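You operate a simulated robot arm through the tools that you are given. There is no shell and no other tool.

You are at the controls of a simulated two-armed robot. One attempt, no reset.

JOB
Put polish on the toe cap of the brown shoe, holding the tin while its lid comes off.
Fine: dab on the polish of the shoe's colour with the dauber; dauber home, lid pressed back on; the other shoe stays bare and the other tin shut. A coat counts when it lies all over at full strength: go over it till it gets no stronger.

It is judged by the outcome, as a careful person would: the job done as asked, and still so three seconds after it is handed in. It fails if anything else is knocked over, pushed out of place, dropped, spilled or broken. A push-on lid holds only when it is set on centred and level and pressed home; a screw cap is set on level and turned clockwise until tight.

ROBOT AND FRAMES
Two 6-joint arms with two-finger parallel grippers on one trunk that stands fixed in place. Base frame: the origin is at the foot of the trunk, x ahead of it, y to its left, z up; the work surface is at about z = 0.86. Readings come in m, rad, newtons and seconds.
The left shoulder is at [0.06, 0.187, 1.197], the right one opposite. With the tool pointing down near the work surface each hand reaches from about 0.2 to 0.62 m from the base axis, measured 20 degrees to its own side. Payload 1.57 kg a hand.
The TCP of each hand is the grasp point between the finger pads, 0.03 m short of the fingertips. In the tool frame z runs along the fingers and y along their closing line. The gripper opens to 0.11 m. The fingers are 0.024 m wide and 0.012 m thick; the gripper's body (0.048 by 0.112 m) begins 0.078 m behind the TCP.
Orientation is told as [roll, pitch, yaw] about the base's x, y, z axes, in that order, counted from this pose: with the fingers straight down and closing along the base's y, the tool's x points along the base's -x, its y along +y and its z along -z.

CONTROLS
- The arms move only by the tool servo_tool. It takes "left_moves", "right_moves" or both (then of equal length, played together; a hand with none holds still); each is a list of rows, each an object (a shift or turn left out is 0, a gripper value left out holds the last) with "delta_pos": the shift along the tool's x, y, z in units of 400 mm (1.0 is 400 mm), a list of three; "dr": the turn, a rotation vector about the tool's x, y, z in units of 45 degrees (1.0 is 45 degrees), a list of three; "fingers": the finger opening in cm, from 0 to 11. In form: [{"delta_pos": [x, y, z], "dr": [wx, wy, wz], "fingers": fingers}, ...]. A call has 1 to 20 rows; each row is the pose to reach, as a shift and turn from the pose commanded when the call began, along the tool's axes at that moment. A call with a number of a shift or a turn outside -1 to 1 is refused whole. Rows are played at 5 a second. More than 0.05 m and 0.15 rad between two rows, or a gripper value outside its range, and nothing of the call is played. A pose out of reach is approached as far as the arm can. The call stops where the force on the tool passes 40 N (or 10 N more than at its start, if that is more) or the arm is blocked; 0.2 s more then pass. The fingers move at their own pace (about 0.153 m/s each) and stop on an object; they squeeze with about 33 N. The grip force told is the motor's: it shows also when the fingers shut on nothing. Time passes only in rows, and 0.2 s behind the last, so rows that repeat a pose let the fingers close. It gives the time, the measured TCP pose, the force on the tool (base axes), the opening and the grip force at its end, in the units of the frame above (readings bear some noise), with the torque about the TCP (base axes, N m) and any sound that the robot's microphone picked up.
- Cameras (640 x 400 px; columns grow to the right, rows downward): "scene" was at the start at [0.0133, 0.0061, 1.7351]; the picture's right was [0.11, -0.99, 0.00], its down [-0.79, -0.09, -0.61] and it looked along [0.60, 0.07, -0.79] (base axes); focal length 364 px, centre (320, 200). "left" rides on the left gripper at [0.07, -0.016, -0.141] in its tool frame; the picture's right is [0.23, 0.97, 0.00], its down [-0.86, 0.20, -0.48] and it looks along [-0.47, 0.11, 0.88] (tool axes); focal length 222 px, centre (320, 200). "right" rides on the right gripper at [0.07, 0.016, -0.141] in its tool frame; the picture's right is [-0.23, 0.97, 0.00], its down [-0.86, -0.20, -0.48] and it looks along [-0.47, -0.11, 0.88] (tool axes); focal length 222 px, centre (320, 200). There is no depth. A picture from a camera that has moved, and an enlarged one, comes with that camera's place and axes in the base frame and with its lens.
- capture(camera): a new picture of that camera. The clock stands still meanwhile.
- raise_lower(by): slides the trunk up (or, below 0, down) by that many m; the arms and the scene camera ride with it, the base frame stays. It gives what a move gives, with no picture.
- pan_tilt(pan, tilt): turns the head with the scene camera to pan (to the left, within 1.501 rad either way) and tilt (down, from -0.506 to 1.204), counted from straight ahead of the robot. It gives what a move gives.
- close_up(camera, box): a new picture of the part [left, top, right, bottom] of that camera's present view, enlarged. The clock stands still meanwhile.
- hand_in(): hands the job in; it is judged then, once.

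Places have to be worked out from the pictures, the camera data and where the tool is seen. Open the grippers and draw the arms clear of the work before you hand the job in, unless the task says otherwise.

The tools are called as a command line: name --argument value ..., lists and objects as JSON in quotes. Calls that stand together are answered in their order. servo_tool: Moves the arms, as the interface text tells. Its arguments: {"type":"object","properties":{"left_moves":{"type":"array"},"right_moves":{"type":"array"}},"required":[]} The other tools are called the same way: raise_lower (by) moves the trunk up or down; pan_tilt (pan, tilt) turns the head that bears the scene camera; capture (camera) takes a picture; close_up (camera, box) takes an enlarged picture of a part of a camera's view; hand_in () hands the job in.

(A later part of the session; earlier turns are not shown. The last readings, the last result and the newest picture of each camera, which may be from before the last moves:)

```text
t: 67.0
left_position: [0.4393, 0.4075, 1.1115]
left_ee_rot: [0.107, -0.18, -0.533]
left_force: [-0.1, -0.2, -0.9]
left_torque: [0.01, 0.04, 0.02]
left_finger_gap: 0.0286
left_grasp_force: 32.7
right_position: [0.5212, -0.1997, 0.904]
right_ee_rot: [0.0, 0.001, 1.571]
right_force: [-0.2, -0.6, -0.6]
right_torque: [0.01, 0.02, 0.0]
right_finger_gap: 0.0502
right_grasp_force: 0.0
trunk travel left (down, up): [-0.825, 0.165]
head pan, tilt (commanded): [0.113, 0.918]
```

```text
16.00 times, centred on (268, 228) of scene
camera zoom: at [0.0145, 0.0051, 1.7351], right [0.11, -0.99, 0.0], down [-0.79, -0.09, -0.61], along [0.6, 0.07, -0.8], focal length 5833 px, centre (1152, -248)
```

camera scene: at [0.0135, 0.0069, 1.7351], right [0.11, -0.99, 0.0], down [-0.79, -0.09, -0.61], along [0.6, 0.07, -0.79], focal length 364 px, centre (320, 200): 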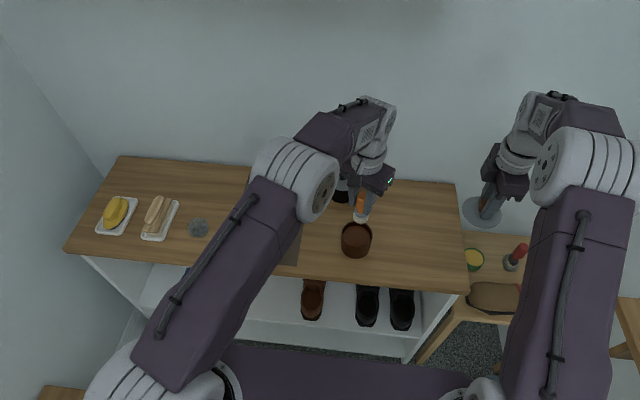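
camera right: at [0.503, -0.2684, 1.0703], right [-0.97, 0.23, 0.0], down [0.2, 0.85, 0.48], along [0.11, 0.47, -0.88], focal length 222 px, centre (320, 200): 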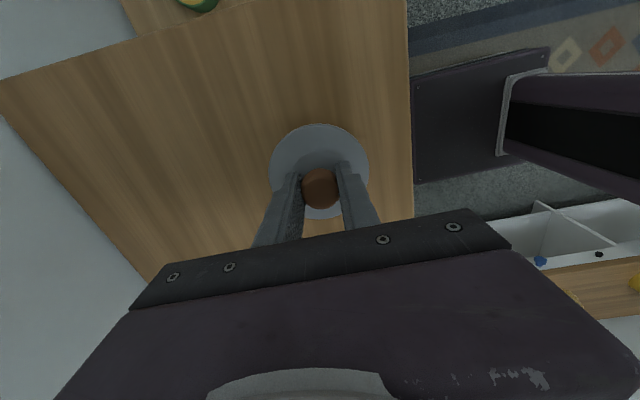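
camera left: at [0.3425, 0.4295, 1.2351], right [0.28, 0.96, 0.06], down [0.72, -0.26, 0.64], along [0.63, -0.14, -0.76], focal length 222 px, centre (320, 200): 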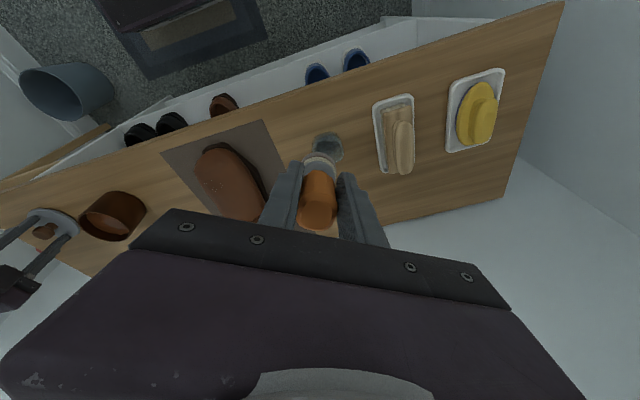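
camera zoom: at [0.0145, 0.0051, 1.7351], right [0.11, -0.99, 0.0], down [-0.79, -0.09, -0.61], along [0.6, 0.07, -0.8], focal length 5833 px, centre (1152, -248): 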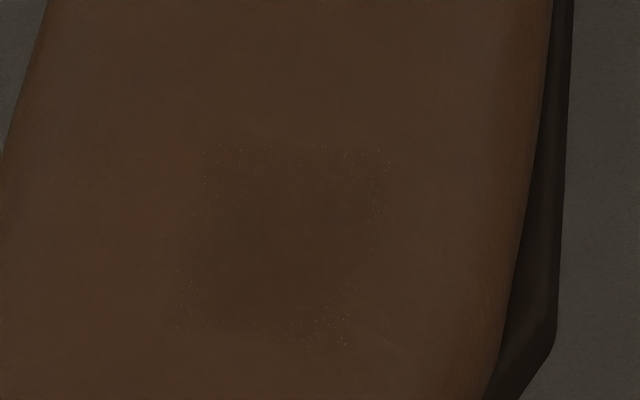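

The patch is a faint rectangle around (0.515, 0.210), near the shoe's ridge line, so that is likely where the coat registers. I bring the bristles over it with only about 3° of tilt, a couple of cm above.

servo_tool --left_moves '[{"delta_pos": [-0.0568, -0.0613, 0.0386], "dr": [0.0167, 0.0289, 0]}, {"delta_pos": [-0.1135, -0.1226, 0.0773], "dr": [0.0333, 0.0577, 0]}, {"delta_pos": [-0.1703, -0.1839, 0.1159], "dr": [0.05, 0.0866, 0]}, {"delta_pos": [-0.227, -0.2452, 0.1545], "dr": [0.0667, 0.1155, 0]}, {"delta_pos": [-0.2838, -0.3065, 0.1932], "dr": [0.0833, 0.1443, 0]}, {"delta_pos": [-0.3405, -0.3678, 0.2318], "dr": [0.1, 0.1732, 0]}, {"delta_pos": [-0.3405, -0.3678, 0.2318], "dr": [0.1, 0.1732, 0]}]'

close_up --camera "scene" --box '[246, 205, 294, 255]'

close_up --camera "left" --box '[270, 90, 390, 210]'

```text
t: 68.6
left_position: [0.5012, 0.2126, 1.0298]
left_ee_rot: [0.025, -0.045, -0.524]
left_force: [-0.1, 1.6, -0.7]
left_torque: [0.0, 0.0, 0.01]
left_finger_gap: 0.0283
left_grasp_force: 32.9
right_position: [0.5207, -0.1984, 0.9046]
right_ee_rot: [-0.001, 0.0, 1.571]
right_force: [-0.4, 0.4, 0.8]
right_torque: [-0.02, 0.02, 0.0]
right_finger_gap: 0.0502
right_grasp_force: 0.2
trunk travel left (down, up): [-0.825, 0.165]
head pan, tilt (commanded): [0.113, 0.918]
```

```text
8.00 times, centred on (270, 230) of scene
camera zoom: at [0.0129, 0.0067, 1.7351], right [0.11, -0.99, 0.0], down [-0.79, -0.09, -0.61], along [0.6, 0.07, -0.79], focal length 2916 px, centre (720, -40)
```

zoom: 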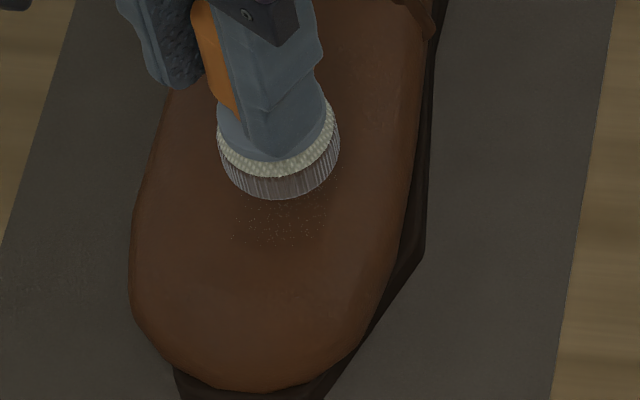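

```text
3.33 times, centred on (330, 150) of left
camera zoom: at [0.4236, 0.2339, 1.1667], right [0.29, 0.96, 0.01], down [0.81, -0.25, 0.52], along [0.5, -0.14, -0.85], focal length 740 px, centre (287, 367)
```

zoom: 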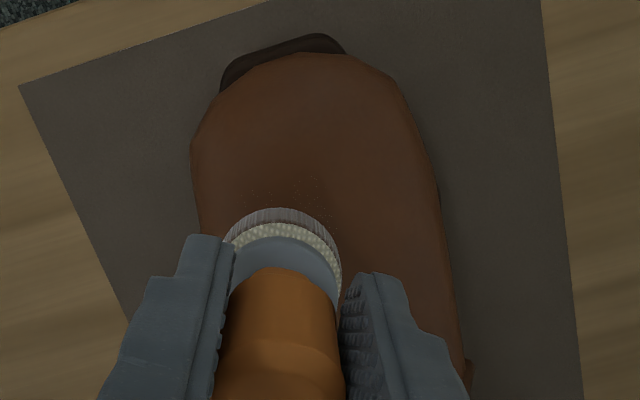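

The bristles will come down right on the patch. I descend toward contact in steps.

servo_tool --left_moves '[{"delta_pos": [0, 0, 0.03]}, {"delta_pos": [0, 0, 0.06]}, {"delta_pos": [0, 0, 0.072]}, {"delta_pos": [0, 0, 0.078]}]'

```text
t: 69.6
left_position: [0.503, 0.2123, 0.9979]
left_ee_rot: [0.025, -0.045, -0.524]
left_force: [0.0, 0.2, -0.4]
left_torque: [-0.03, 0.02, -0.02]
left_finger_gap: 0.0283
left_grasp_force: 32.5
right_position: [0.52, -0.1989, 0.9048]
right_ee_rot: [0.0, 0.0, 1.571]
right_force: [0.2, -0.1, -1.1]
right_torque: [0.01, -0.02, -0.01]
right_finger_gap: 0.0501
right_grasp_force: 0.1
trunk travel left (down, up): [-0.825, 0.165]
head pan, tilt (commanded): [0.113, 0.918]
```

servo_tool --left_moves '[{"delta_pos": [0, 0, 0.005]}, {"delta_pos": [0, 0, 0.01]}, {"delta_pos": [0, 0, 0.01]}]'

close_up --camera "scene" --box '[246, 205, 294, 255]'

```text
t: 70.4
left_position: [0.5015, 0.2121, 0.997]
left_ee_rot: [0.031, -0.05, -0.524]
left_force: [0.3, 4.0, 22.6]
left_torque: [0.04, -0.71, 0.1]
left_finger_gap: 0.0282
left_grasp_force: 32.6
right_position: [0.519, -0.1998, 0.9068]
right_ee_rot: [-0.003, 0.002, 1.569]
right_force: [-1.0, 0.1, -0.4]
right_torque: [-0.01, -0.01, -0.01]
right_finger_gap: 0.0501
right_grasp_force: 0.1
trunk travel left (down, up): [-0.825, 0.165]
head pan, tilt (commanded): [0.113, 0.918]
```

```text
8.00 times, centred on (270, 230) of scene
camera zoom: at [0.0093, 0.0052, 1.7354], right [0.11, -0.99, 0.0], down [-0.79, -0.09, -0.61], along [0.61, 0.07, -0.79], focal length 2916 px, centre (720, -40)
```

zoom: 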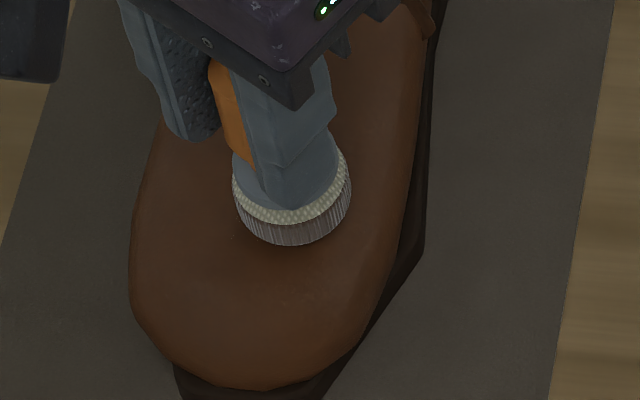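

Contact at 23 N, mainly at the far edge. I lift off and move aside to see how the coat changed.

servo_tool --left_moves '[{"delta_pos": [0, 0, -0.01]}, {"delta_pos": [0, 0, -0.06]}, {"delta_pos": [0.05, 0.08, -0.1]}, {"delta_pos": [0.1, 0.16, -0.12]}, {"delta_pos": [0.15, 0.25, -0.12]}, {"delta_pos": [0.15, 0.25, -0.12]}]'

close_up --camera "scene" --box '[246, 205, 294, 255]'

close_up --camera "scene" --box '[252, 214, 284, 254]'

close_up --camera "left" --box '[160, 90, 320, 230]'

```text
t: 71.8
left_position: [0.499, 0.3282, 1.0417]
left_ee_rot: [0.025, -0.047, -0.524]
left_force: [-0.5, -0.3, -0.5]
left_torque: [0.04, 0.0, -0.02]
left_finger_gap: 0.028
left_grasp_force: 33.0
right_position: [0.5202, -0.1999, 0.9053]
right_ee_rot: [-0.001, 0.0, 1.573]
right_force: [0.7, -0.5, -0.3]
right_torque: [0.01, 0.05, 0.0]
right_finger_gap: 0.0503
right_grasp_force: 0.1
trunk travel left (down, up): [-0.825, 0.165]
head pan, tilt (commanded): [0.113, 0.918]
```

```text
8.00 times, centred on (270, 230) of scene
camera zoom: at [0.0133, 0.0056, 1.7351], right [0.11, -0.99, 0.0], down [-0.79, -0.09, -0.61], along [0.6, 0.07, -0.79], focal length 2916 px, centre (720, -40)
```

zoom: 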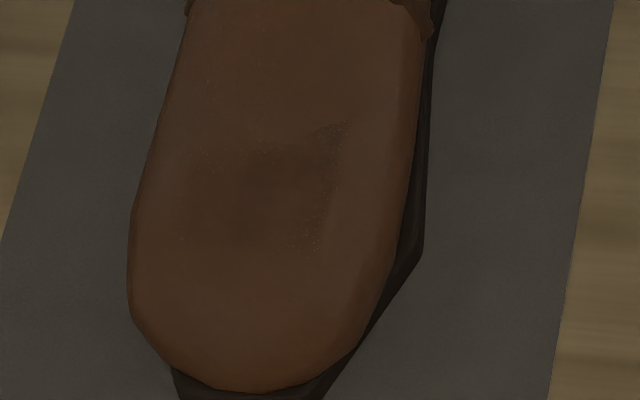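

```text
10.00 times, centred on (268, 234) of scene
camera zoom: at [0.0133, 0.0056, 1.7351], right [0.11, -0.99, 0.0], down [-0.79, -0.09, -0.61], along [0.6, 0.07, -0.79], focal length 3645 px, centre (840, -140)
```

zoom: 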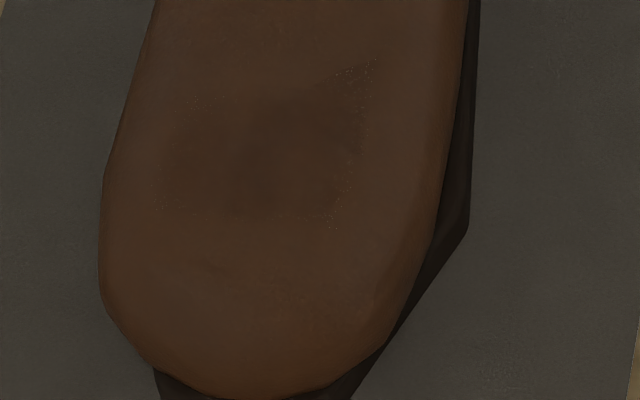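

```text
2.86 times, centred on (240, 160) of left
camera zoom: at [0.4216, 0.3506, 1.1783], right [0.29, 0.96, 0.02], down [0.81, -0.26, 0.52], along [0.5, -0.14, -0.85], focal length 635 px, centre (549, 314)
```

zoom: 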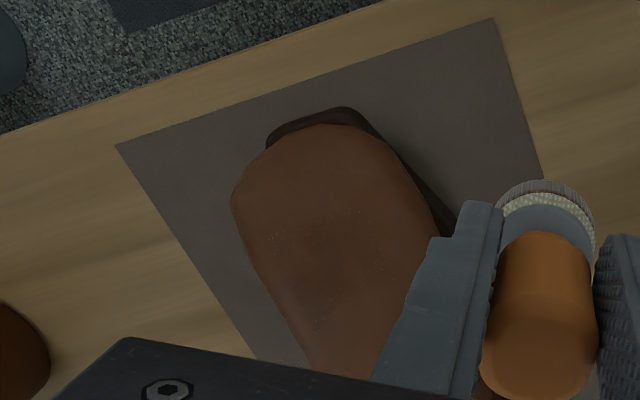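

The coat shows as darkening between coarse points of the leather, and it grew with this dab, so I need to work over the whole toe. Next dab: 12° tilt, bristles over about (0.500, 0.203).

servo_tool --left_moves '[{"delta_pos": [-0.0233, -0.0748, 0.005], "dr": [-0.025, -0.0433, 0]}, {"delta_pos": [-0.0465, -0.1495, 0.02], "dr": [-0.05, -0.0866, 0]}, {"delta_pos": [-0.0698, -0.2243, 0.04], "dr": [-0.075, -0.1299, 0]}, {"delta_pos": [-0.093, -0.299, 0.065], "dr": [-0.1, -0.1732, 0]}, {"delta_pos": [-0.0915, -0.3, 0.1], "dr": [-0.1, -0.1732, 0]}, {"delta_pos": [-0.0915, -0.3, 0.12], "dr": [-0.1, -0.1732, 0]}, {"delta_pos": [-0.091, -0.3, 0.126], "dr": [-0.1, -0.1732, 0]}]'

close_up --camera "scene" --box '[246, 205, 294, 255]'

```text
t: 73.4
left_position: [0.4714, 0.207, 0.9898]
left_ee_rot: [0.107, -0.181, -0.532]
left_force: [0.4, 0.5, -0.5]
left_torque: [0.04, -0.05, -0.04]
left_finger_gap: 0.0283
left_grasp_force: 32.9
right_position: [0.5199, -0.2002, 0.9043]
right_ee_rot: [0.0, -0.002, 1.57]
right_force: [0.5, -0.2, -0.4]
right_torque: [-0.03, 0.01, -0.01]
right_finger_gap: 0.0499
right_grasp_force: 0.0
trunk travel left (down, up): [-0.825, 0.165]
head pan, tilt (commanded): [0.113, 0.918]
```

```text
8.00 times, centred on (270, 230) of scene
camera zoom: at [0.013, 0.0055, 1.7351], right [0.11, -0.99, 0.0], down [-0.79, -0.09, -0.61], along [0.6, 0.07, -0.79], focal length 2916 px, centre (720, -40)
```

zoom: 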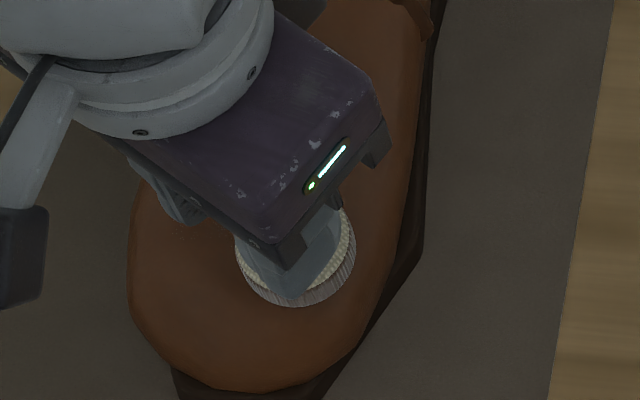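

Bristles hover right at the spot. I press down 5 mm in small steps.

servo_tool --left_moves '[{"delta_pos": [0.0009, -0.0005, 0.005]}, {"delta_pos": [0.0018, -0.001, 0.0098]}, {"delta_pos": [0.0018, -0.001, 0.0098]}]'

```text
t: 74.2
left_position: [0.4708, 0.2064, 0.9879]
left_ee_rot: [0.109, -0.185, -0.534]
left_force: [-1.0, 3.0, 24.9]
left_torque: [0.1, -0.52, 0.05]
left_finger_gap: 0.0287
left_grasp_force: 33.6
right_position: [0.5184, -0.2008, 0.9058]
right_ee_rot: [-0.001, 0.0, 1.57]
right_force: [0.5, -0.5, 0.7]
right_torque: [0.01, -0.02, 0.0]
right_finger_gap: 0.0499
right_grasp_force: 0.0
trunk travel left (down, up): [-0.825, 0.165]
head pan, tilt (commanded): [0.113, 0.918]
```

Centred contact there (25 N). Next I lift, tilt to 20°, and dab nearer the toe tip at about (0.482, 0.205).

servo_tool --left_moves '[{"delta_pos": [-0.0063, 0.0036, -0.0342]}, {"delta_pos": [0.0237, -0.0123, -0.0352], "dr": [-0.0445, -0.077, 0]}, {"delta_pos": [0.0537, -0.0282, -0.0361], "dr": [-0.0889, -0.154, 0]}, {"delta_pos": [0.0537, -0.0282, -0.0361], "dr": [-0.0889, -0.154, 0]}, {"delta_pos": [0.058, -0.0306, -0.0133], "dr": [-0.0889, -0.154, 0]}, {"delta_pos": [0.0598, -0.0317, -0.003], "dr": [-0.0889, -0.154, 0]}, {"delta_pos": [0.0608, -0.0322, 0.003], "dr": [-0.0889, -0.154, 0]}]'

close_up --camera "scene" --box '[246, 205, 294, 255]'

```text
t: 75.8
left_position: [0.4468, 0.2076, 0.9796]
left_ee_rot: [0.179, -0.3, -0.55]
left_force: [-0.9, 0.6, 0.5]
left_torque: [0.01, -0.01, 0.02]
left_finger_gap: 0.0285
left_grasp_force: 33.6
left hand out of reach, approached as far as the arm can: row 2
right_position: [0.5193, -0.1994, 0.9048]
right_ee_rot: [0.001, -0.001, 1.569]
right_force: [-0.2, -0.8, -0.5]
right_torque: [0.01, 0.03, 0.05]
right_finger_gap: 0.0501
right_grasp_force: 0.2
trunk travel left (down, up): [-0.825, 0.165]
head pan, tilt (commanded): [0.113, 0.918]
```

```text
8.00 times, centred on (270, 230) of scene
camera zoom: at [0.0134, 0.0061, 1.7351], right [0.11, -0.99, 0.0], down [-0.79, -0.09, -0.61], along [0.6, 0.07, -0.79], focal length 2916 px, centre (720, -40)
```

zoom: 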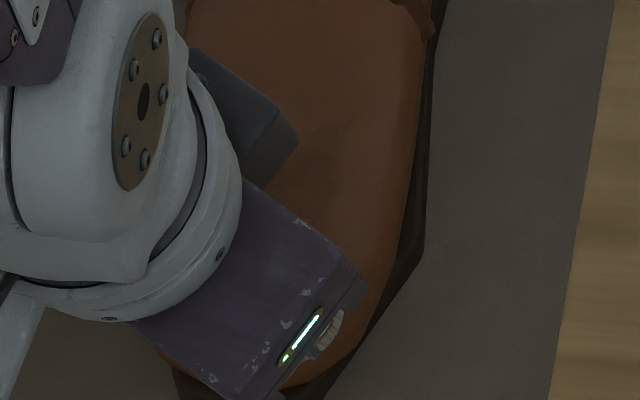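

No contact yet and a brief reach warning (near a wrist alignment), so I keep this tilt as a limit. I press on gently downward.

servo_tool --left_moves '[{"delta_pos": [0.0015, -0.0009, 0.0047]}, {"delta_pos": [0.003, -0.0018, 0.0094]}, {"delta_pos": [0.003, -0.0018, 0.0094]}]'

```text
t: 76.6
left_position: [0.4448, 0.2075, 0.9756]
left_ee_rot: [0.183, -0.306, -0.552]
left_force: [-3.5, 2.0, 21.0]
left_torque: [0.05, -0.91, 0.13]
left_finger_gap: 0.0286
left_grasp_force: 33.1
right_position: [0.5183, -0.1994, 0.9054]
right_ee_rot: [-0.002, 0.0, 1.571]
right_force: [0.2, -0.3, 1.9]
right_torque: [0.0, -0.01, -0.02]
right_finger_gap: 0.05
right_grasp_force: 0.1
trunk travel left (down, up): [-0.825, 0.165]
head pan, tilt (commanded): [0.113, 0.918]
```

Contact again near x ≈ 0.50: the toe is strongly rounded in front. I lift, level back and move aside to see the coat so far.

servo_tool --left_moves '[{"delta_pos": [-0.003, 0.002, -0.02]}, {"delta_pos": [-0.01, 0.006, -0.06], "dr": [0.0445, 0.077, 0]}, {"delta_pos": [-0.02, 0.05, -0.1], "dr": [0.0889, 0.154, 0]}, {"delta_pos": [0.0, 0.14, -0.12], "dr": [0.0889, 0.154, 0]}, {"delta_pos": [0.04, 0.23, -0.14], "dr": [0.0889, 0.154, 0]}, {"delta_pos": [0.09, 0.32, -0.14], "dr": [0.0889, 0.154, 0]}, {"delta_pos": [0.09, 0.32, -0.14], "dr": [0.0889, 0.154, 0]}]'

close_up --camera "scene" --box '[246, 205, 294, 255]'

close_up --camera "left" --box '[160, 90, 320, 230]'

```text
t: 78.2
left_position: [0.4595, 0.3367, 1.0388]
left_ee_rot: [0.105, -0.181, -0.535]
left_force: [-0.5, -0.8, -0.3]
left_torque: [0.03, 0.02, 0.04]
left_finger_gap: 0.0281
left_grasp_force: 33.3
right_position: [0.5208, -0.1997, 0.9046]
right_ee_rot: [-0.002, -0.002, 1.572]
right_force: [0.8, -1.0, -0.3]
right_torque: [0.02, 0.0, 0.0]
right_finger_gap: 0.05
right_grasp_force: 0.1
trunk travel left (down, up): [-0.825, 0.165]
head pan, tilt (commanded): [0.113, 0.918]
```

```text
8.00 times, centred on (270, 230) of scene
camera zoom: at [0.0138, 0.0056, 1.7351], right [0.11, -0.99, 0.0], down [-0.79, -0.09, -0.61], along [0.6, 0.07, -0.79], focal length 2916 px, centre (720, -40)
```

zoom: 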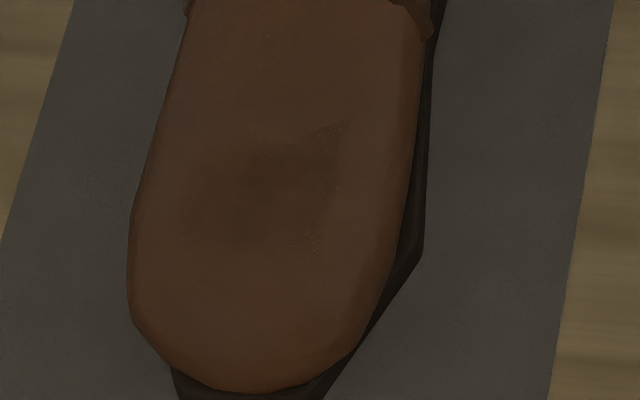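

```text
2.86 times, centred on (240, 160) of left
camera zoom: at [0.3611, 0.3585, 1.163], right [0.28, 0.96, 0.06], down [0.72, -0.26, 0.64], along [0.63, -0.14, -0.76], focal length 635 px, centre (549, 314)
```

zoom: 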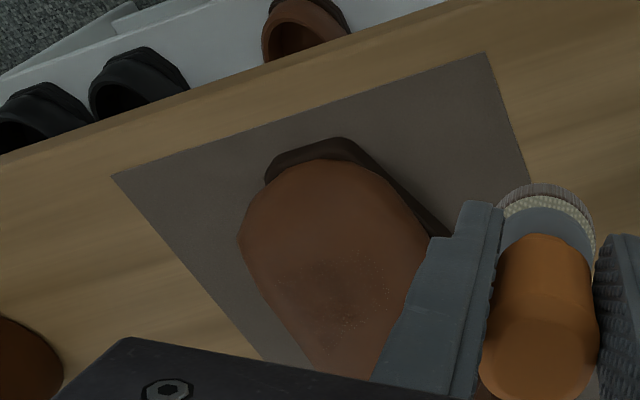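

The patch darkened but did not grow toward the tip. I zoom in closely from both cameras to understand its outline.

close_up --camera "left" --box '[215, 140, 275, 200]'

close_up --camera "scene" --box '[252, 210, 284, 240]'

```text
6.67 times, centred on (245, 170) of left
camera zoom: at [0.3611, 0.3585, 1.163], right [0.28, 0.96, 0.06], down [0.72, -0.26, 0.64], along [0.63, -0.14, -0.76], focal length 1481 px, centre (820, 400)
```

zoom: 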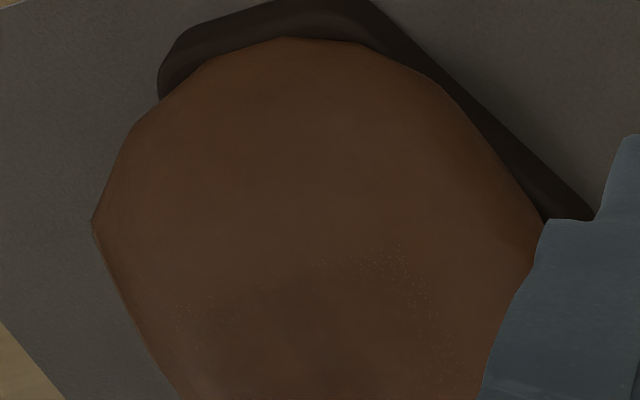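

```text
13.33 times, centred on (268, 225) of scene
camera zoom: at [0.0138, 0.0056, 1.7351], right [0.11, -0.99, 0.0], down [-0.79, -0.09, -0.61], along [0.6, 0.07, -0.79], focal length 4860 px, centre (1013, -133)
```

zoom: 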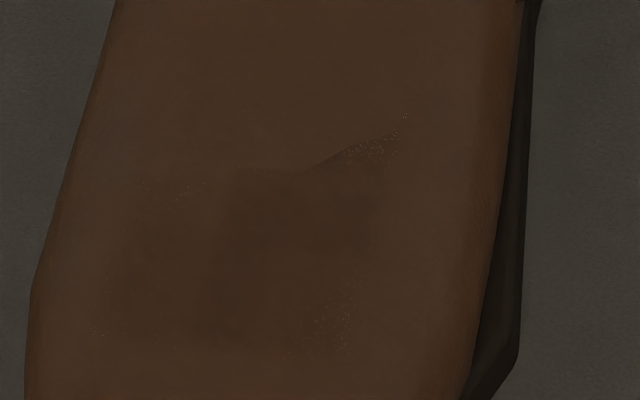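

The coat seems to rise out of the leather as it gets stronger. I'll now run a row of firm dabs along the ridge, from near the tip to further back, with the 12° tilt.

servo_tool --left_moves '[{"delta_pos": [-0.054, -0.0987, 0.0122]}, {"delta_pos": [-0.108, -0.1974, 0.0245]}, {"delta_pos": [-0.1496, -0.2851, 0.0611]}, {"delta_pos": [-0.1417, -0.2897, 0.1044]}, {"delta_pos": [-0.136, -0.293, 0.135]}, {"delta_pos": [-0.1547, -0.2822, 0.1058]}, {"delta_pos": [-0.1687, -0.2742, 0.108]}, {"delta_pos": [-0.1637, -0.277, 0.1349]}, {"delta_pos": [-0.183, -0.2659, 0.1084]}, {"delta_pos": [-0.1961, -0.2583, 0.1091]}, {"delta_pos": [-0.1912, -0.2611, 0.136]}, {"delta_pos": [-0.2094, -0.2506, 0.109]}, {"delta_pos": [-0.2238, -0.2423, 0.109]}, {"delta_pos": [-0.2189, -0.2452, 0.1359]}, {"delta_pos": [-0.2379, -0.2342, 0.1109]}, {"delta_pos": [-0.251, -0.2266, 0.1116]}, {"delta_pos": [-0.2462, -0.2294, 0.138]}, {"delta_pos": [-0.2462, -0.2294, 0.138]}]'

```text
t: 82.0
left_position: [0.5089, 0.2094, 0.9928]
left_ee_rot: [0.108, -0.183, -0.535]
left_force: [0.4, 0.6, 11.7]
left_torque: [0.1, -0.11, 0.0]
left_finger_gap: 0.0282
left_grasp_force: 33.3
right_position: [0.5195, -0.1989, 0.9055]
right_ee_rot: [-0.001, 0.001, 1.57]
right_force: [-0.2, -0.7, 0.6]
right_torque: [0.05, 0.02, -0.03]
right_finger_gap: 0.0501
right_grasp_force: 0.1
trunk travel left (down, up): [-0.825, 0.165]
head pan, tilt (commanded): [0.113, 0.918]
```

The model holds well (11.7 N, near-edge contact at the rear spot as predicted). I lift aside and look.

servo_tool --left_moves '[{"delta_pos": [0, 0, -0.05]}, {"delta_pos": [0.05, 0.08, -0.1]}, {"delta_pos": [0.1, 0.17, -0.14]}, {"delta_pos": [0.15, 0.26, -0.14]}, {"delta_pos": [0.15, 0.26, -0.14]}]'

close_up --camera "scene" --box '[246, 205, 294, 255]'

close_up --camera "scene" --box '[230, 180, 310, 260]'

close_up --camera "left" --box '[170, 110, 290, 230]'

```text
t: 83.2
left_position: [0.496, 0.3275, 1.0493]
left_ee_rot: [0.107, -0.181, -0.535]
left_force: [-0.2, -0.8, -1.5]
left_torque: [-0.02, 0.0, -0.01]
left_finger_gap: 0.0283
left_grasp_force: 33.1
right_position: [0.5196, -0.1996, 0.904]
right_ee_rot: [-0.001, 0.0, 1.571]
right_force: [0.4, -0.1, 1.3]
right_torque: [0.01, -0.01, 0.01]
right_finger_gap: 0.0501
right_grasp_force: 0.0
trunk travel left (down, up): [-0.825, 0.165]
head pan, tilt (commanded): [0.113, 0.918]
```

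```text
8.00 times, centred on (270, 230) of scene
camera zoom: at [0.0131, 0.0055, 1.7351], right [0.11, -0.99, 0.0], down [-0.79, -0.09, -0.61], along [0.6, 0.07, -0.79], focal length 2916 px, centre (720, -40)
```

zoom: 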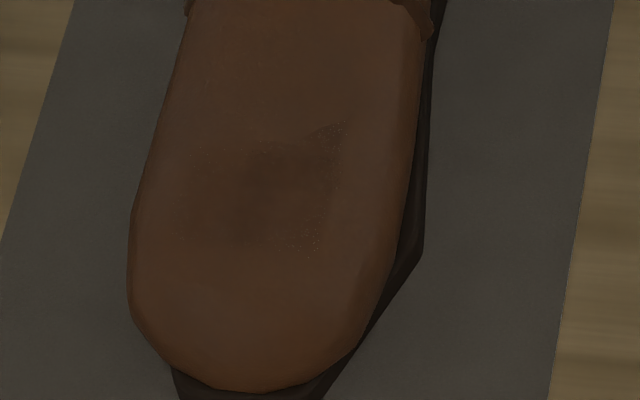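

```text
5.00 times, centred on (270, 220) of scene
camera zoom: at [0.0131, 0.0055, 1.7351], right [0.11, -0.99, 0.0], down [-0.79, -0.09, -0.61], along [0.6, 0.07, -0.79], focal length 1823 px, centre (570, 100)
```

zoom: 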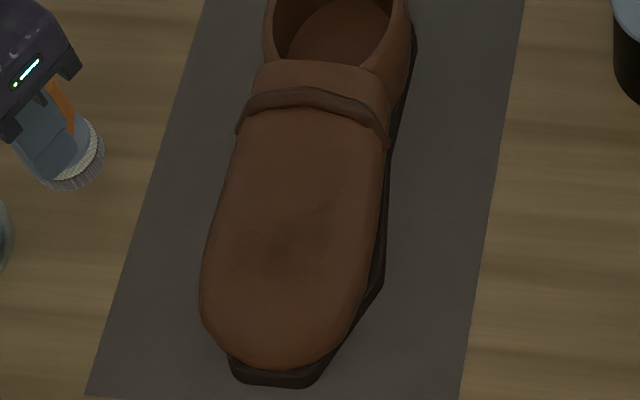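

```text
3.33 times, centred on (230, 170) of left
camera zoom: at [0.3992, 0.3502, 1.1725], right [0.28, 0.96, 0.06], down [0.72, -0.26, 0.64], along [0.63, -0.14, -0.76], focal length 740 px, centre (620, 300)
```

zoom: 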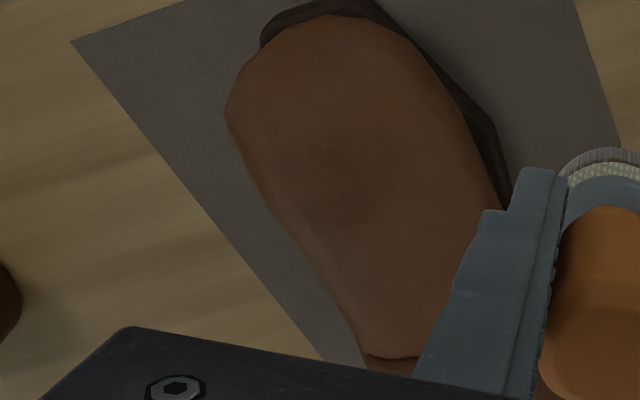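

The patch did not change with this row of dabs; perhaps the dauber has run dry. I check the bristles' colour.

close_up --camera "scene" --box '[160, 180, 192, 200]'

close_up --camera "left" --box '[280, 120, 360, 180]'

```text
16.00 times, centred on (176, 190) of scene
camera zoom: at [0.0131, 0.0055, 1.7351], right [0.11, -0.99, 0.0], down [-0.79, -0.09, -0.61], along [0.6, 0.07, -0.79], focal length 5833 px, centre (2624, 360)
```

zoom: 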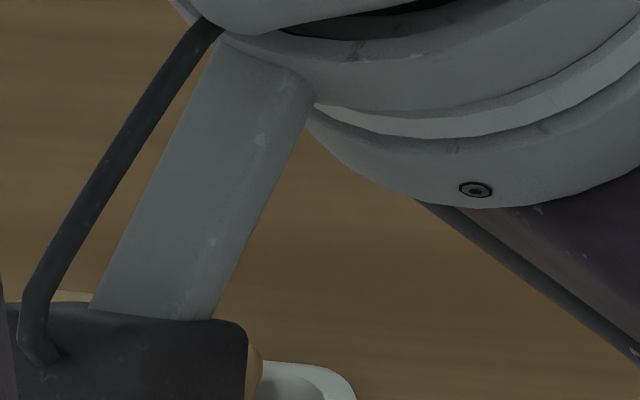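

```text
6.67 times, centred on (320, 150) of left
camera zoom: at [0.3992, 0.3502, 1.1725], right [0.28, 0.96, 0.06], down [0.72, -0.26, 0.64], along [0.63, -0.14, -0.76], focal length 1481 px, centre (320, 533)
```

zoom: 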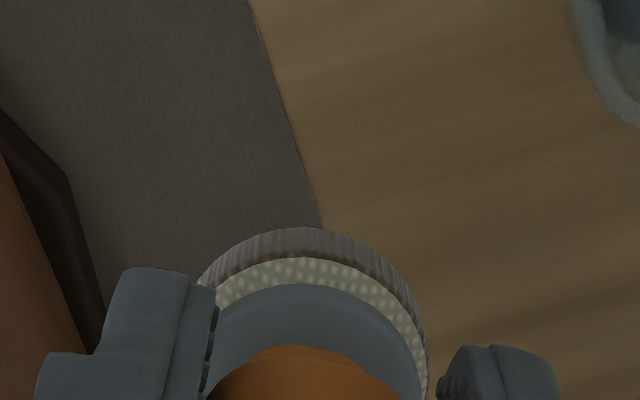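

The bristles look pale again, so the load is spent and I need to recharge. I level the dauber and carry it back over the tin to the same dipping spot.

servo_tool --left_moves '[{"delta_pos": [-0.0621, -0.0924, 0], "dr": [0.0333, 0.0577, 0]}, {"delta_pos": [-0.1241, -0.1848, 0], "dr": [0.0667, 0.1155, 0]}, {"delta_pos": [-0.1862, -0.2772, 0], "dr": [0.1, 0.1732, 0]}, {"delta_pos": [-0.2483, -0.3696, 0], "dr": [0.1333, 0.2309, 0]}, {"delta_pos": [-0.3103, -0.4619, 0], "dr": [0.1333, 0.2309, 0]}, {"delta_pos": [-0.3724, -0.5543, 0], "dr": [0.1333, 0.2309, 0]}, {"delta_pos": [-0.4344, -0.6467, 0], "dr": [0.1333, 0.2309, 0]}, {"delta_pos": [-0.4965, -0.7391, 0], "dr": [0.1333, 0.2309, 0]}, {"delta_pos": [-0.4965, -0.7391, 0], "dr": [0.1333, 0.2309, 0]}]'

close_up --camera "scene" --box '[300, 190, 412, 260]'

```text
t: 85.2
left_position: [0.5199, -0.026, 1.0531]
left_ee_rot: [0.001, -0.002, -0.524]
left_force: [0.3, -0.1, -0.3]
left_torque: [-0.02, 0.02, 0.01]
left_finger_gap: 0.0286
left_grasp_force: 33.2
right_position: [0.52, -0.1991, 0.9038]
right_ee_rot: [-0.001, 0.0, 1.572]
right_force: [-0.1, -0.2, 1.1]
right_torque: [-0.01, 0.02, 0.0]
right_finger_gap: 0.0499
right_grasp_force: 0.0
trunk travel left (down, up): [-0.825, 0.165]
head pan, tilt (commanded): [0.113, 0.918]
```

```text
5.71 times, centred on (356, 225) of scene
camera zoom: at [0.0133, 0.0071, 1.7351], right [0.11, -0.99, 0.0], down [-0.79, -0.09, -0.61], along [0.6, 0.07, -0.79], focal length 2083 px, centre (114, 57)
```

zoom: 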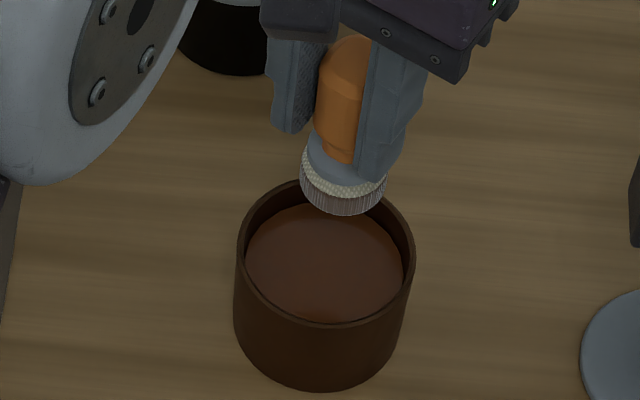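

The tin is unmoved and the dauber is lined up. I lower it and press lightly into the polish.

servo_tool --left_moves '[{"delta_pos": [0, 0, 0.06]}, {"delta_pos": [0, 0, 0.125]}, {"delta_pos": [0, 0, 0.15]}, {"delta_pos": [0, 0, 0.16]}, {"delta_pos": [0, 0, 0.164]}, {"delta_pos": [0, 0, 0.164]}, {"delta_pos": [0, 0, 0.164]}]'

close_up --camera "left" --box '[280, 120, 360, 180]'

```text
t: 86.8
left_position: [0.5193, -0.0279, 0.9864]
left_ee_rot: [-0.001, 0.0, -0.523]
left_force: [-0.6, 0.4, 0.1]
left_torque: [-0.01, -0.01, 0.0]
left_finger_gap: 0.0283
left_grasp_force: 32.9
right_position: [0.5209, -0.1992, 0.9058]
right_ee_rot: [0.0, 0.001, 1.571]
right_force: [0.2, 0.3, 0.0]
right_torque: [0.0, 0.03, 0.01]
right_finger_gap: 0.0501
right_grasp_force: 0.1
trunk travel left (down, up): [-0.825, 0.165]
head pan, tilt (commanded): [0.113, 0.918]
```

```text
6.67 times, centred on (320, 150) of left
camera zoom: at [0.4504, -0.0054, 1.1284], right [0.29, 0.96, 0.0], down [0.84, -0.25, 0.48], along [0.46, -0.14, -0.88], focal length 1481 px, centre (320, 533)
```

zoom: 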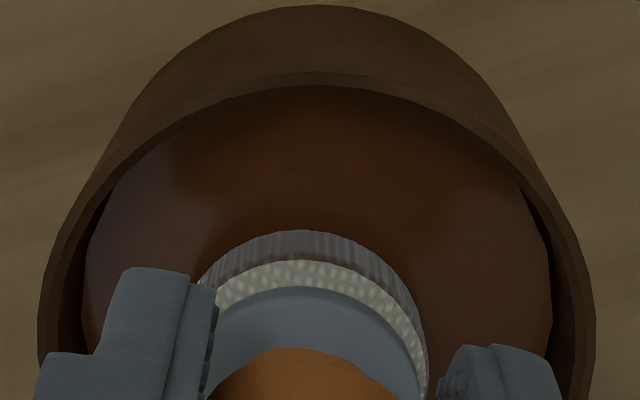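

No contact yet, so the dauber has been pushed up a few mm in the grip. I go on down in small steps.

servo_tool --left_moves '[{"delta_pos": [0, 0, 0.004]}, {"delta_pos": [0, 0, 0.008]}, {"delta_pos": [0, 0, 0.008]}]'

```text
t: 87.6
left_position: [0.5192, -0.0278, 0.9861]
left_ee_rot: [0.003, -0.005, -0.524]
left_force: [2.4, 2.2, 23.4]
left_torque: [0.09, -0.17, 0.0]
left_finger_gap: 0.0286
left_grasp_force: 33.2
right_position: [0.5189, -0.1989, 0.9069]
right_ee_rot: [-0.002, -0.001, 1.57]
right_force: [0.2, -0.1, -0.2]
right_torque: [-0.02, -0.03, -0.03]
right_finger_gap: 0.0503
right_grasp_force: 0.0
trunk travel left (down, up): [-0.825, 0.165]
head pan, tilt (commanded): [0.113, 0.918]
```

Now 23 N, the same depth as the first dip, so the grip has not slipped. I lift slightly and look at the bristles.

servo_tool --left_moves '[{"delta_pos": [0, 0, -0.004]}, {"delta_pos": [0, 0, -0.05]}, {"delta_pos": [0, 0, -0.12]}, {"delta_pos": [0, 0, -0.16]}, {"delta_pos": [0, 0, -0.16]}]'

close_up --camera "left" --box '[280, 120, 360, 180]'

close_up --camera "scene" --box '[330, 190, 386, 240]'

```text
t: 88.8
left_position: [0.5194, -0.027, 1.0477]
left_ee_rot: [-0.001, 0.003, -0.524]
left_force: [0.5, 0.5, -0.7]
left_torque: [0.0, -0.03, -0.01]
left_finger_gap: 0.0285
left_grasp_force: 33.0
right_position: [0.5216, -0.1993, 0.9032]
right_ee_rot: [0.001, 0.0, 1.571]
right_force: [0.7, -1.1, -0.8]
right_torque: [0.03, 0.0, 0.0]
right_finger_gap: 0.0504
right_grasp_force: 0.1
trunk travel left (down, up): [-0.825, 0.165]
head pan, tilt (commanded): [0.113, 0.918]
```

```text
6.67 times, centred on (320, 150) of left
camera zoom: at [0.4503, -0.0056, 1.1894], right [0.29, 0.96, 0.0], down [0.84, -0.26, 0.48], along [0.46, -0.14, -0.88], focal length 1481 px, centre (320, 533)
```

zoom: 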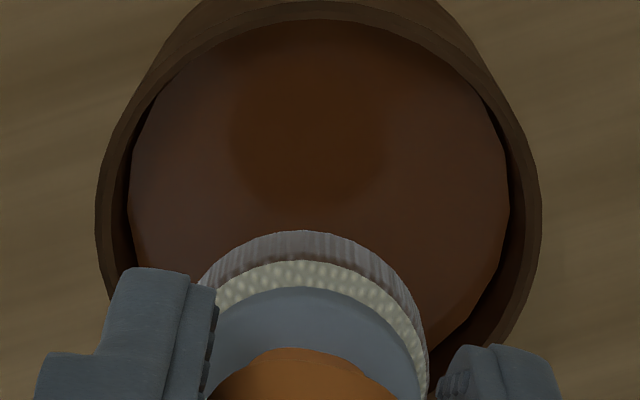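

```text
8.00 times, centred on (358, 215) of scene
camera zoom: at [0.0138, 0.0059, 1.7351], right [0.11, -0.99, 0.0], down [-0.79, -0.09, -0.61], along [0.6, 0.07, -0.79], focal length 2916 px, centre (16, 80)
```

zoom: 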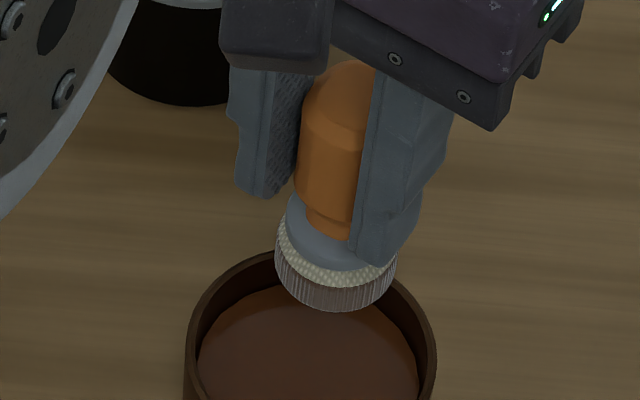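

I carry the recharged dauber back and give one centred dab at about (0.4975, 0.205) with 12° tilt, then check what changed.

servo_tool --left_moves '[{"delta_pos": [0.0661, 0.0749, 0]}, {"delta_pos": [0.1321, 0.1498, 0]}, {"delta_pos": [0.1982, 0.2248, 0], "dr": [-0.0333, -0.0577, 0]}, {"delta_pos": [0.2642, 0.2997, 0], "dr": [-0.0667, -0.1155, 0]}, {"delta_pos": [0.3303, 0.3746, 0], "dr": [-0.1, -0.1732, 0]}, {"delta_pos": [0.3963, 0.4495, 0.02], "dr": [-0.1333, -0.2309, 0]}, {"delta_pos": [0.3963, 0.4495, 0.09], "dr": [-0.1333, -0.2309, 0]}, {"delta_pos": [0.3963, 0.4495, 0.13], "dr": [-0.1333, -0.2309, 0]}, {"delta_pos": [0.3963, 0.4495, 0.1475], "dr": [-0.1333, -0.2309, 0]}, {"delta_pos": [0.3963, 0.4495, 0.153], "dr": [-0.1333, -0.2309, 0]}, {"delta_pos": [0.3963, 0.4495, 0.153], "dr": [-0.1333, -0.2309, 0]}]'

```text
t: 91.2
left_position: [0.4711, 0.2084, 0.9888]
left_ee_rot: [0.106, -0.184, -0.533]
left_force: [-1.0, 2.0, 9.0]
left_torque: [0.18, -0.13, 0.06]
left_finger_gap: 0.0282
left_grasp_force: 33.1
right_position: [0.5198, -0.1991, 0.9052]
right_ee_rot: [-0.003, -0.001, 1.57]
right_force: [0.1, -0.6, 0.2]
right_torque: [0.03, 0.0, 0.0]
right_finger_gap: 0.0501
right_grasp_force: 0.0
trunk travel left (down, up): [-0.825, 0.165]
head pan, tilt (commanded): [0.113, 0.918]
```

Centred contact at 9 N. I press a little more, then lift off and look.

servo_tool --left_moves '[{"delta_pos": [0.0009, -0.0005, 0.005]}, {"delta_pos": [0.0009, -0.0005, 0.005]}, {"delta_pos": [0, 0, -0.05]}, {"delta_pos": [0.05, 0.08, -0.1]}, {"delta_pos": [0.1, 0.17, -0.14]}, {"delta_pos": [0.15, 0.26, -0.14]}, {"delta_pos": [0.15, 0.26, -0.14]}]'

close_up --camera "scene" --box '[246, 205, 294, 255]'

close_up --camera "left" --box '[170, 110, 290, 230]'

```text
t: 92.8
left_position: [0.4596, 0.3292, 1.0403]
left_ee_rot: [0.107, -0.18, -0.532]
left_force: [-0.1, -1.2, -0.4]
left_torque: [-0.01, -0.02, -0.01]
left_finger_gap: 0.0282
left_grasp_force: 32.8
right_position: [0.5188, -0.1999, 0.9058]
right_ee_rot: [0.002, 0.001, 1.572]
right_force: [0.1, -1.1, 0.4]
right_torque: [0.02, 0.03, 0.01]
right_finger_gap: 0.05
right_grasp_force: 0.0
trunk travel left (down, up): [-0.825, 0.165]
head pan, tilt (commanded): [0.113, 0.918]
```

```text
8.00 times, centred on (270, 230) of scene
camera zoom: at [0.0127, 0.0055, 1.7351], right [0.11, -0.99, 0.0], down [-0.79, -0.09, -0.61], along [0.6, 0.07, -0.79], focal length 2916 px, centre (720, -40)
```

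zoom: 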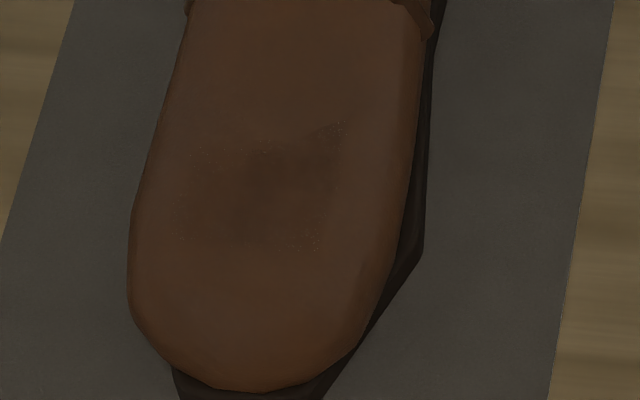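

```text
3.33 times, centred on (230, 170) of left
camera zoom: at [0.3624, 0.3503, 1.1657], right [0.28, 0.96, 0.06], down [0.72, -0.25, 0.64], along [0.63, -0.14, -0.76], focal length 740 px, centre (620, 300)
```

zoom: 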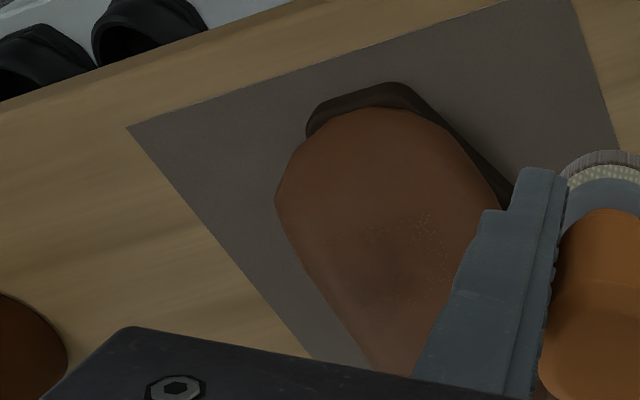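

The patch has darkened somewhat, with the same front edge at x ≈ 0.498. I test a dab further left at about (0.512, 0.235) without recharging, to learn how the coat and the load behave.

servo_tool --left_moves '[{"delta_pos": [-0.0811, -0.0848, 0.0315]}, {"delta_pos": [-0.1597, -0.1711, 0.0751]}, {"delta_pos": [-0.1515, -0.1758, 0.1199]}, {"delta_pos": [-0.1488, -0.1774, 0.1345]}, {"delta_pos": [-0.1477, -0.1781, 0.1406]}, {"delta_pos": [-0.1477, -0.1781, 0.1406]}]'

```text
t: 94.2
left_position: [0.4863, 0.2369, 0.9916]
left_ee_rot: [0.108, -0.185, -0.534]
left_force: [-1.0, 4.4, 14.1]
left_torque: [0.27, -0.1, 0.05]
left_finger_gap: 0.0285
left_grasp_force: 32.6
right_position: [0.5187, -0.1991, 0.9057]
right_ee_rot: [-0.002, 0.001, 1.569]
right_force: [-0.5, 0.5, -0.7]
right_torque: [0.0, 0.01, 0.02]
right_finger_gap: 0.0501
right_grasp_force: 0.1
trunk travel left (down, up): [-0.825, 0.165]
head pan, tilt (commanded): [0.113, 0.918]
```

Good contact (14 N). I lift aside and look again.

servo_tool --left_moves '[{"delta_pos": [0, 0, -0.05]}, {"delta_pos": [0.05, 0.08, -0.1]}, {"delta_pos": [0.1, 0.17, -0.14]}, {"delta_pos": [0.13, 0.22, -0.14]}, {"delta_pos": [0.13, 0.22, -0.14]}]'

close_up --camera "scene" --box '[246, 205, 294, 255]'

close_up --camera "scene" --box '[252, 210, 284, 240]'

```text
t: 95.4
left_position: [0.4742, 0.3388, 1.046]
left_ee_rot: [0.106, -0.18, -0.533]
left_force: [-0.1, 0.6, -0.2]
left_torque: [0.02, 0.01, -0.03]
left_finger_gap: 0.0281
left_grasp_force: 32.8
right_position: [0.5189, -0.1993, 0.9041]
right_ee_rot: [-0.001, -0.003, 1.572]
right_force: [-0.6, -0.1, -0.2]
right_torque: [-0.02, -0.01, 0.0]
right_finger_gap: 0.0503
right_grasp_force: 0.0
trunk travel left (down, up): [-0.825, 0.165]
head pan, tilt (commanded): [0.113, 0.918]
```

```text
8.00 times, centred on (270, 230) of scene
camera zoom: at [0.013, 0.0058, 1.7351], right [0.11, -0.99, 0.0], down [-0.79, -0.09, -0.61], along [0.6, 0.07, -0.79], focal length 2916 px, centre (720, -40)
```

zoom: 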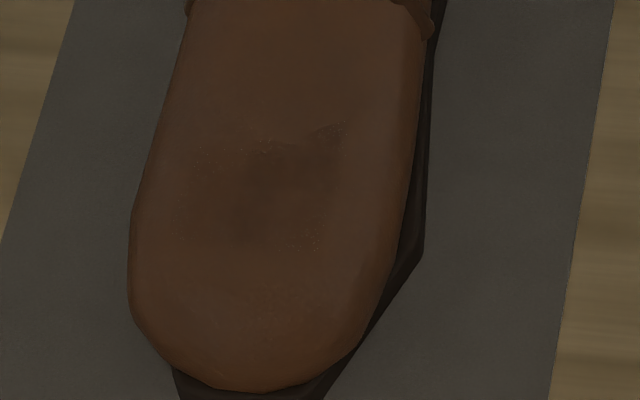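

```text
13.33 times, centred on (268, 225) of scene
camera zoom: at [0.013, 0.0058, 1.7351], right [0.11, -0.99, 0.0], down [-0.79, -0.09, -0.61], along [0.6, 0.07, -0.79], focal length 4860 px, centre (1013, -133)
```

zoom: 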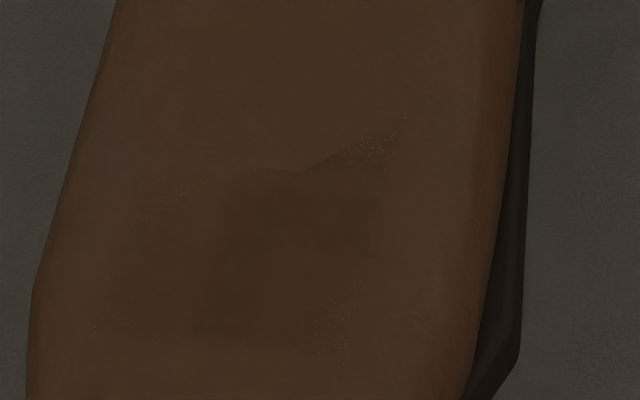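

I use the left hand camera, which is nearer, for a sharper look at the patch.

close_up --camera "left" --box '[205, 140, 269, 200]'

close_up --camera "left" --box '[180, 110, 290, 210]'

```text
6.67 times, centred on (237, 170) of left
camera zoom: at [0.3772, 0.3603, 1.1691], right [0.28, 0.96, 0.06], down [0.72, -0.26, 0.64], along [0.63, -0.14, -0.76], focal length 1481 px, centre (873, 400)
```

zoom: 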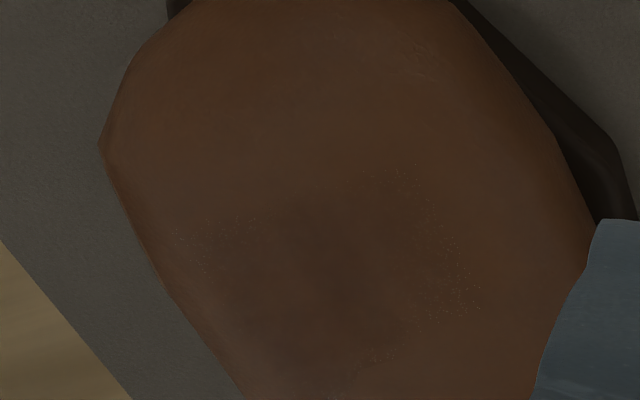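

```text
4.00 times, centred on (235, 160) of left
camera zoom: at [0.3772, 0.3603, 1.1691], right [0.28, 0.96, 0.06], down [0.72, -0.26, 0.64], along [0.63, -0.14, -0.76], focal length 888 px, centre (660, 360)
```

zoom: 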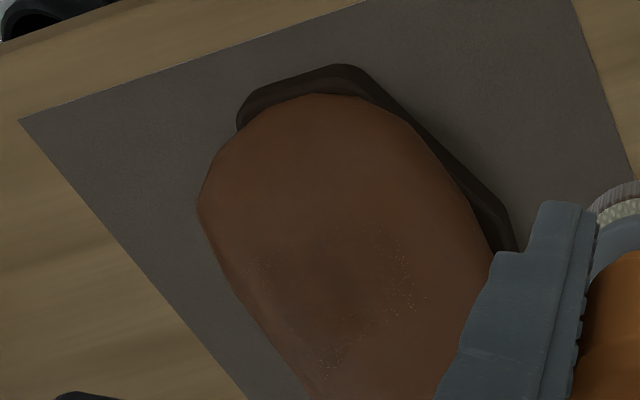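

From the nearer view the coat forms a rectangle x 0.501–0.537, y 0.193–0.241, symmetric about the shoe's centreline. I recharge the dauber in one sequence, pressing into the polish and lifting out again.

servo_tool --left_moves '[{"delta_pos": [-0.0619, -0.0818, 0.0007], "dr": [0.0333, 0.0577, 0]}, {"delta_pos": [-0.1238, -0.1635, 0.0014], "dr": [0.0667, 0.1155, 0]}, {"delta_pos": [-0.1858, -0.2453, 0.0022], "dr": [0.1, 0.1732, 0]}, {"delta_pos": [-0.2477, -0.327, 0.0029], "dr": [0.1333, 0.2309, 0]}, {"delta_pos": [-0.3096, -0.4088, 0.0036], "dr": [0.1333, 0.2309, 0]}, {"delta_pos": [-0.3715, -0.4905, 0.0043], "dr": [0.1333, 0.2309, 0]}, {"delta_pos": [-0.4335, -0.5723, 0.0051], "dr": [0.1333, 0.2309, 0]}, {"delta_pos": [-0.4954, -0.654, 0.0058], "dr": [0.1333, 0.2309, 0]}, {"delta_pos": [-0.5573, -0.7358, 0.0065], "dr": [0.1333, 0.2309, 0]}, {"delta_pos": [-0.5573, -0.7358, 0.0065], "dr": [0.1333, 0.2309, 0]}, {"delta_pos": [-0.5438, -0.7436, 0.0799], "dr": [0.1333, 0.2309, 0]}, {"delta_pos": [-0.5334, -0.7496, 0.1361], "dr": [0.1333, 0.2309, 0]}, {"delta_pos": [-0.5273, -0.7531, 0.1691], "dr": [0.1333, 0.2309, 0]}, {"delta_pos": [-0.5262, -0.7537, 0.1752], "dr": [0.1333, 0.2309, 0]}, {"delta_pos": [-0.5262, -0.7537, 0.1752], "dr": [0.1333, 0.2309, 0]}, {"delta_pos": [-0.5262, -0.7537, 0.1752], "dr": [0.1333, 0.2309, 0]}]'

close_up --camera "scene" --box '[330, 195, 386, 245]'

```text
t: 98.8
left_position: [0.5207, -0.0281, 0.9839]
left_ee_rot: [0.002, -0.005, -0.523]
left_force: [4.0, -0.7, 25.5]
left_torque: [-0.05, -0.33, -0.03]
left_finger_gap: 0.0284
left_grasp_force: 32.6
right_position: [0.518, -0.1995, 0.9052]
right_ee_rot: [-0.002, -0.001, 1.57]
right_force: [0.3, 0.2, 0.7]
right_torque: [-0.02, -0.02, 0.0]
right_finger_gap: 0.0503
right_grasp_force: 0.0
trunk travel left (down, up): [-0.825, 0.165]
head pan, tilt (commanded): [0.113, 0.918]
```

```text
8.00 times, centred on (358, 220) of scene
camera zoom: at [0.0098, 0.0063, 1.7352], right [0.11, -0.99, 0.0], down [-0.79, -0.09, -0.61], along [0.6, 0.07, -0.79], focal length 2916 px, centre (16, 40)
```

zoom: 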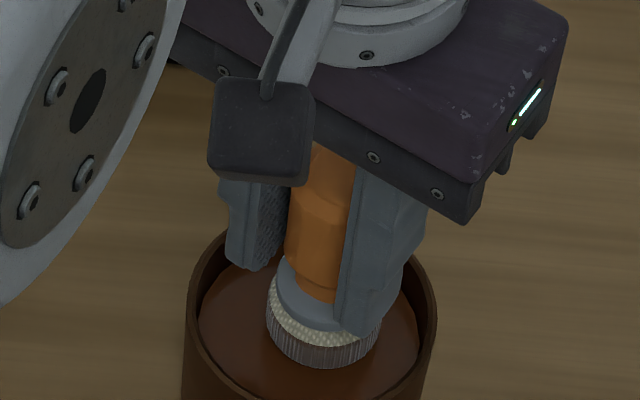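

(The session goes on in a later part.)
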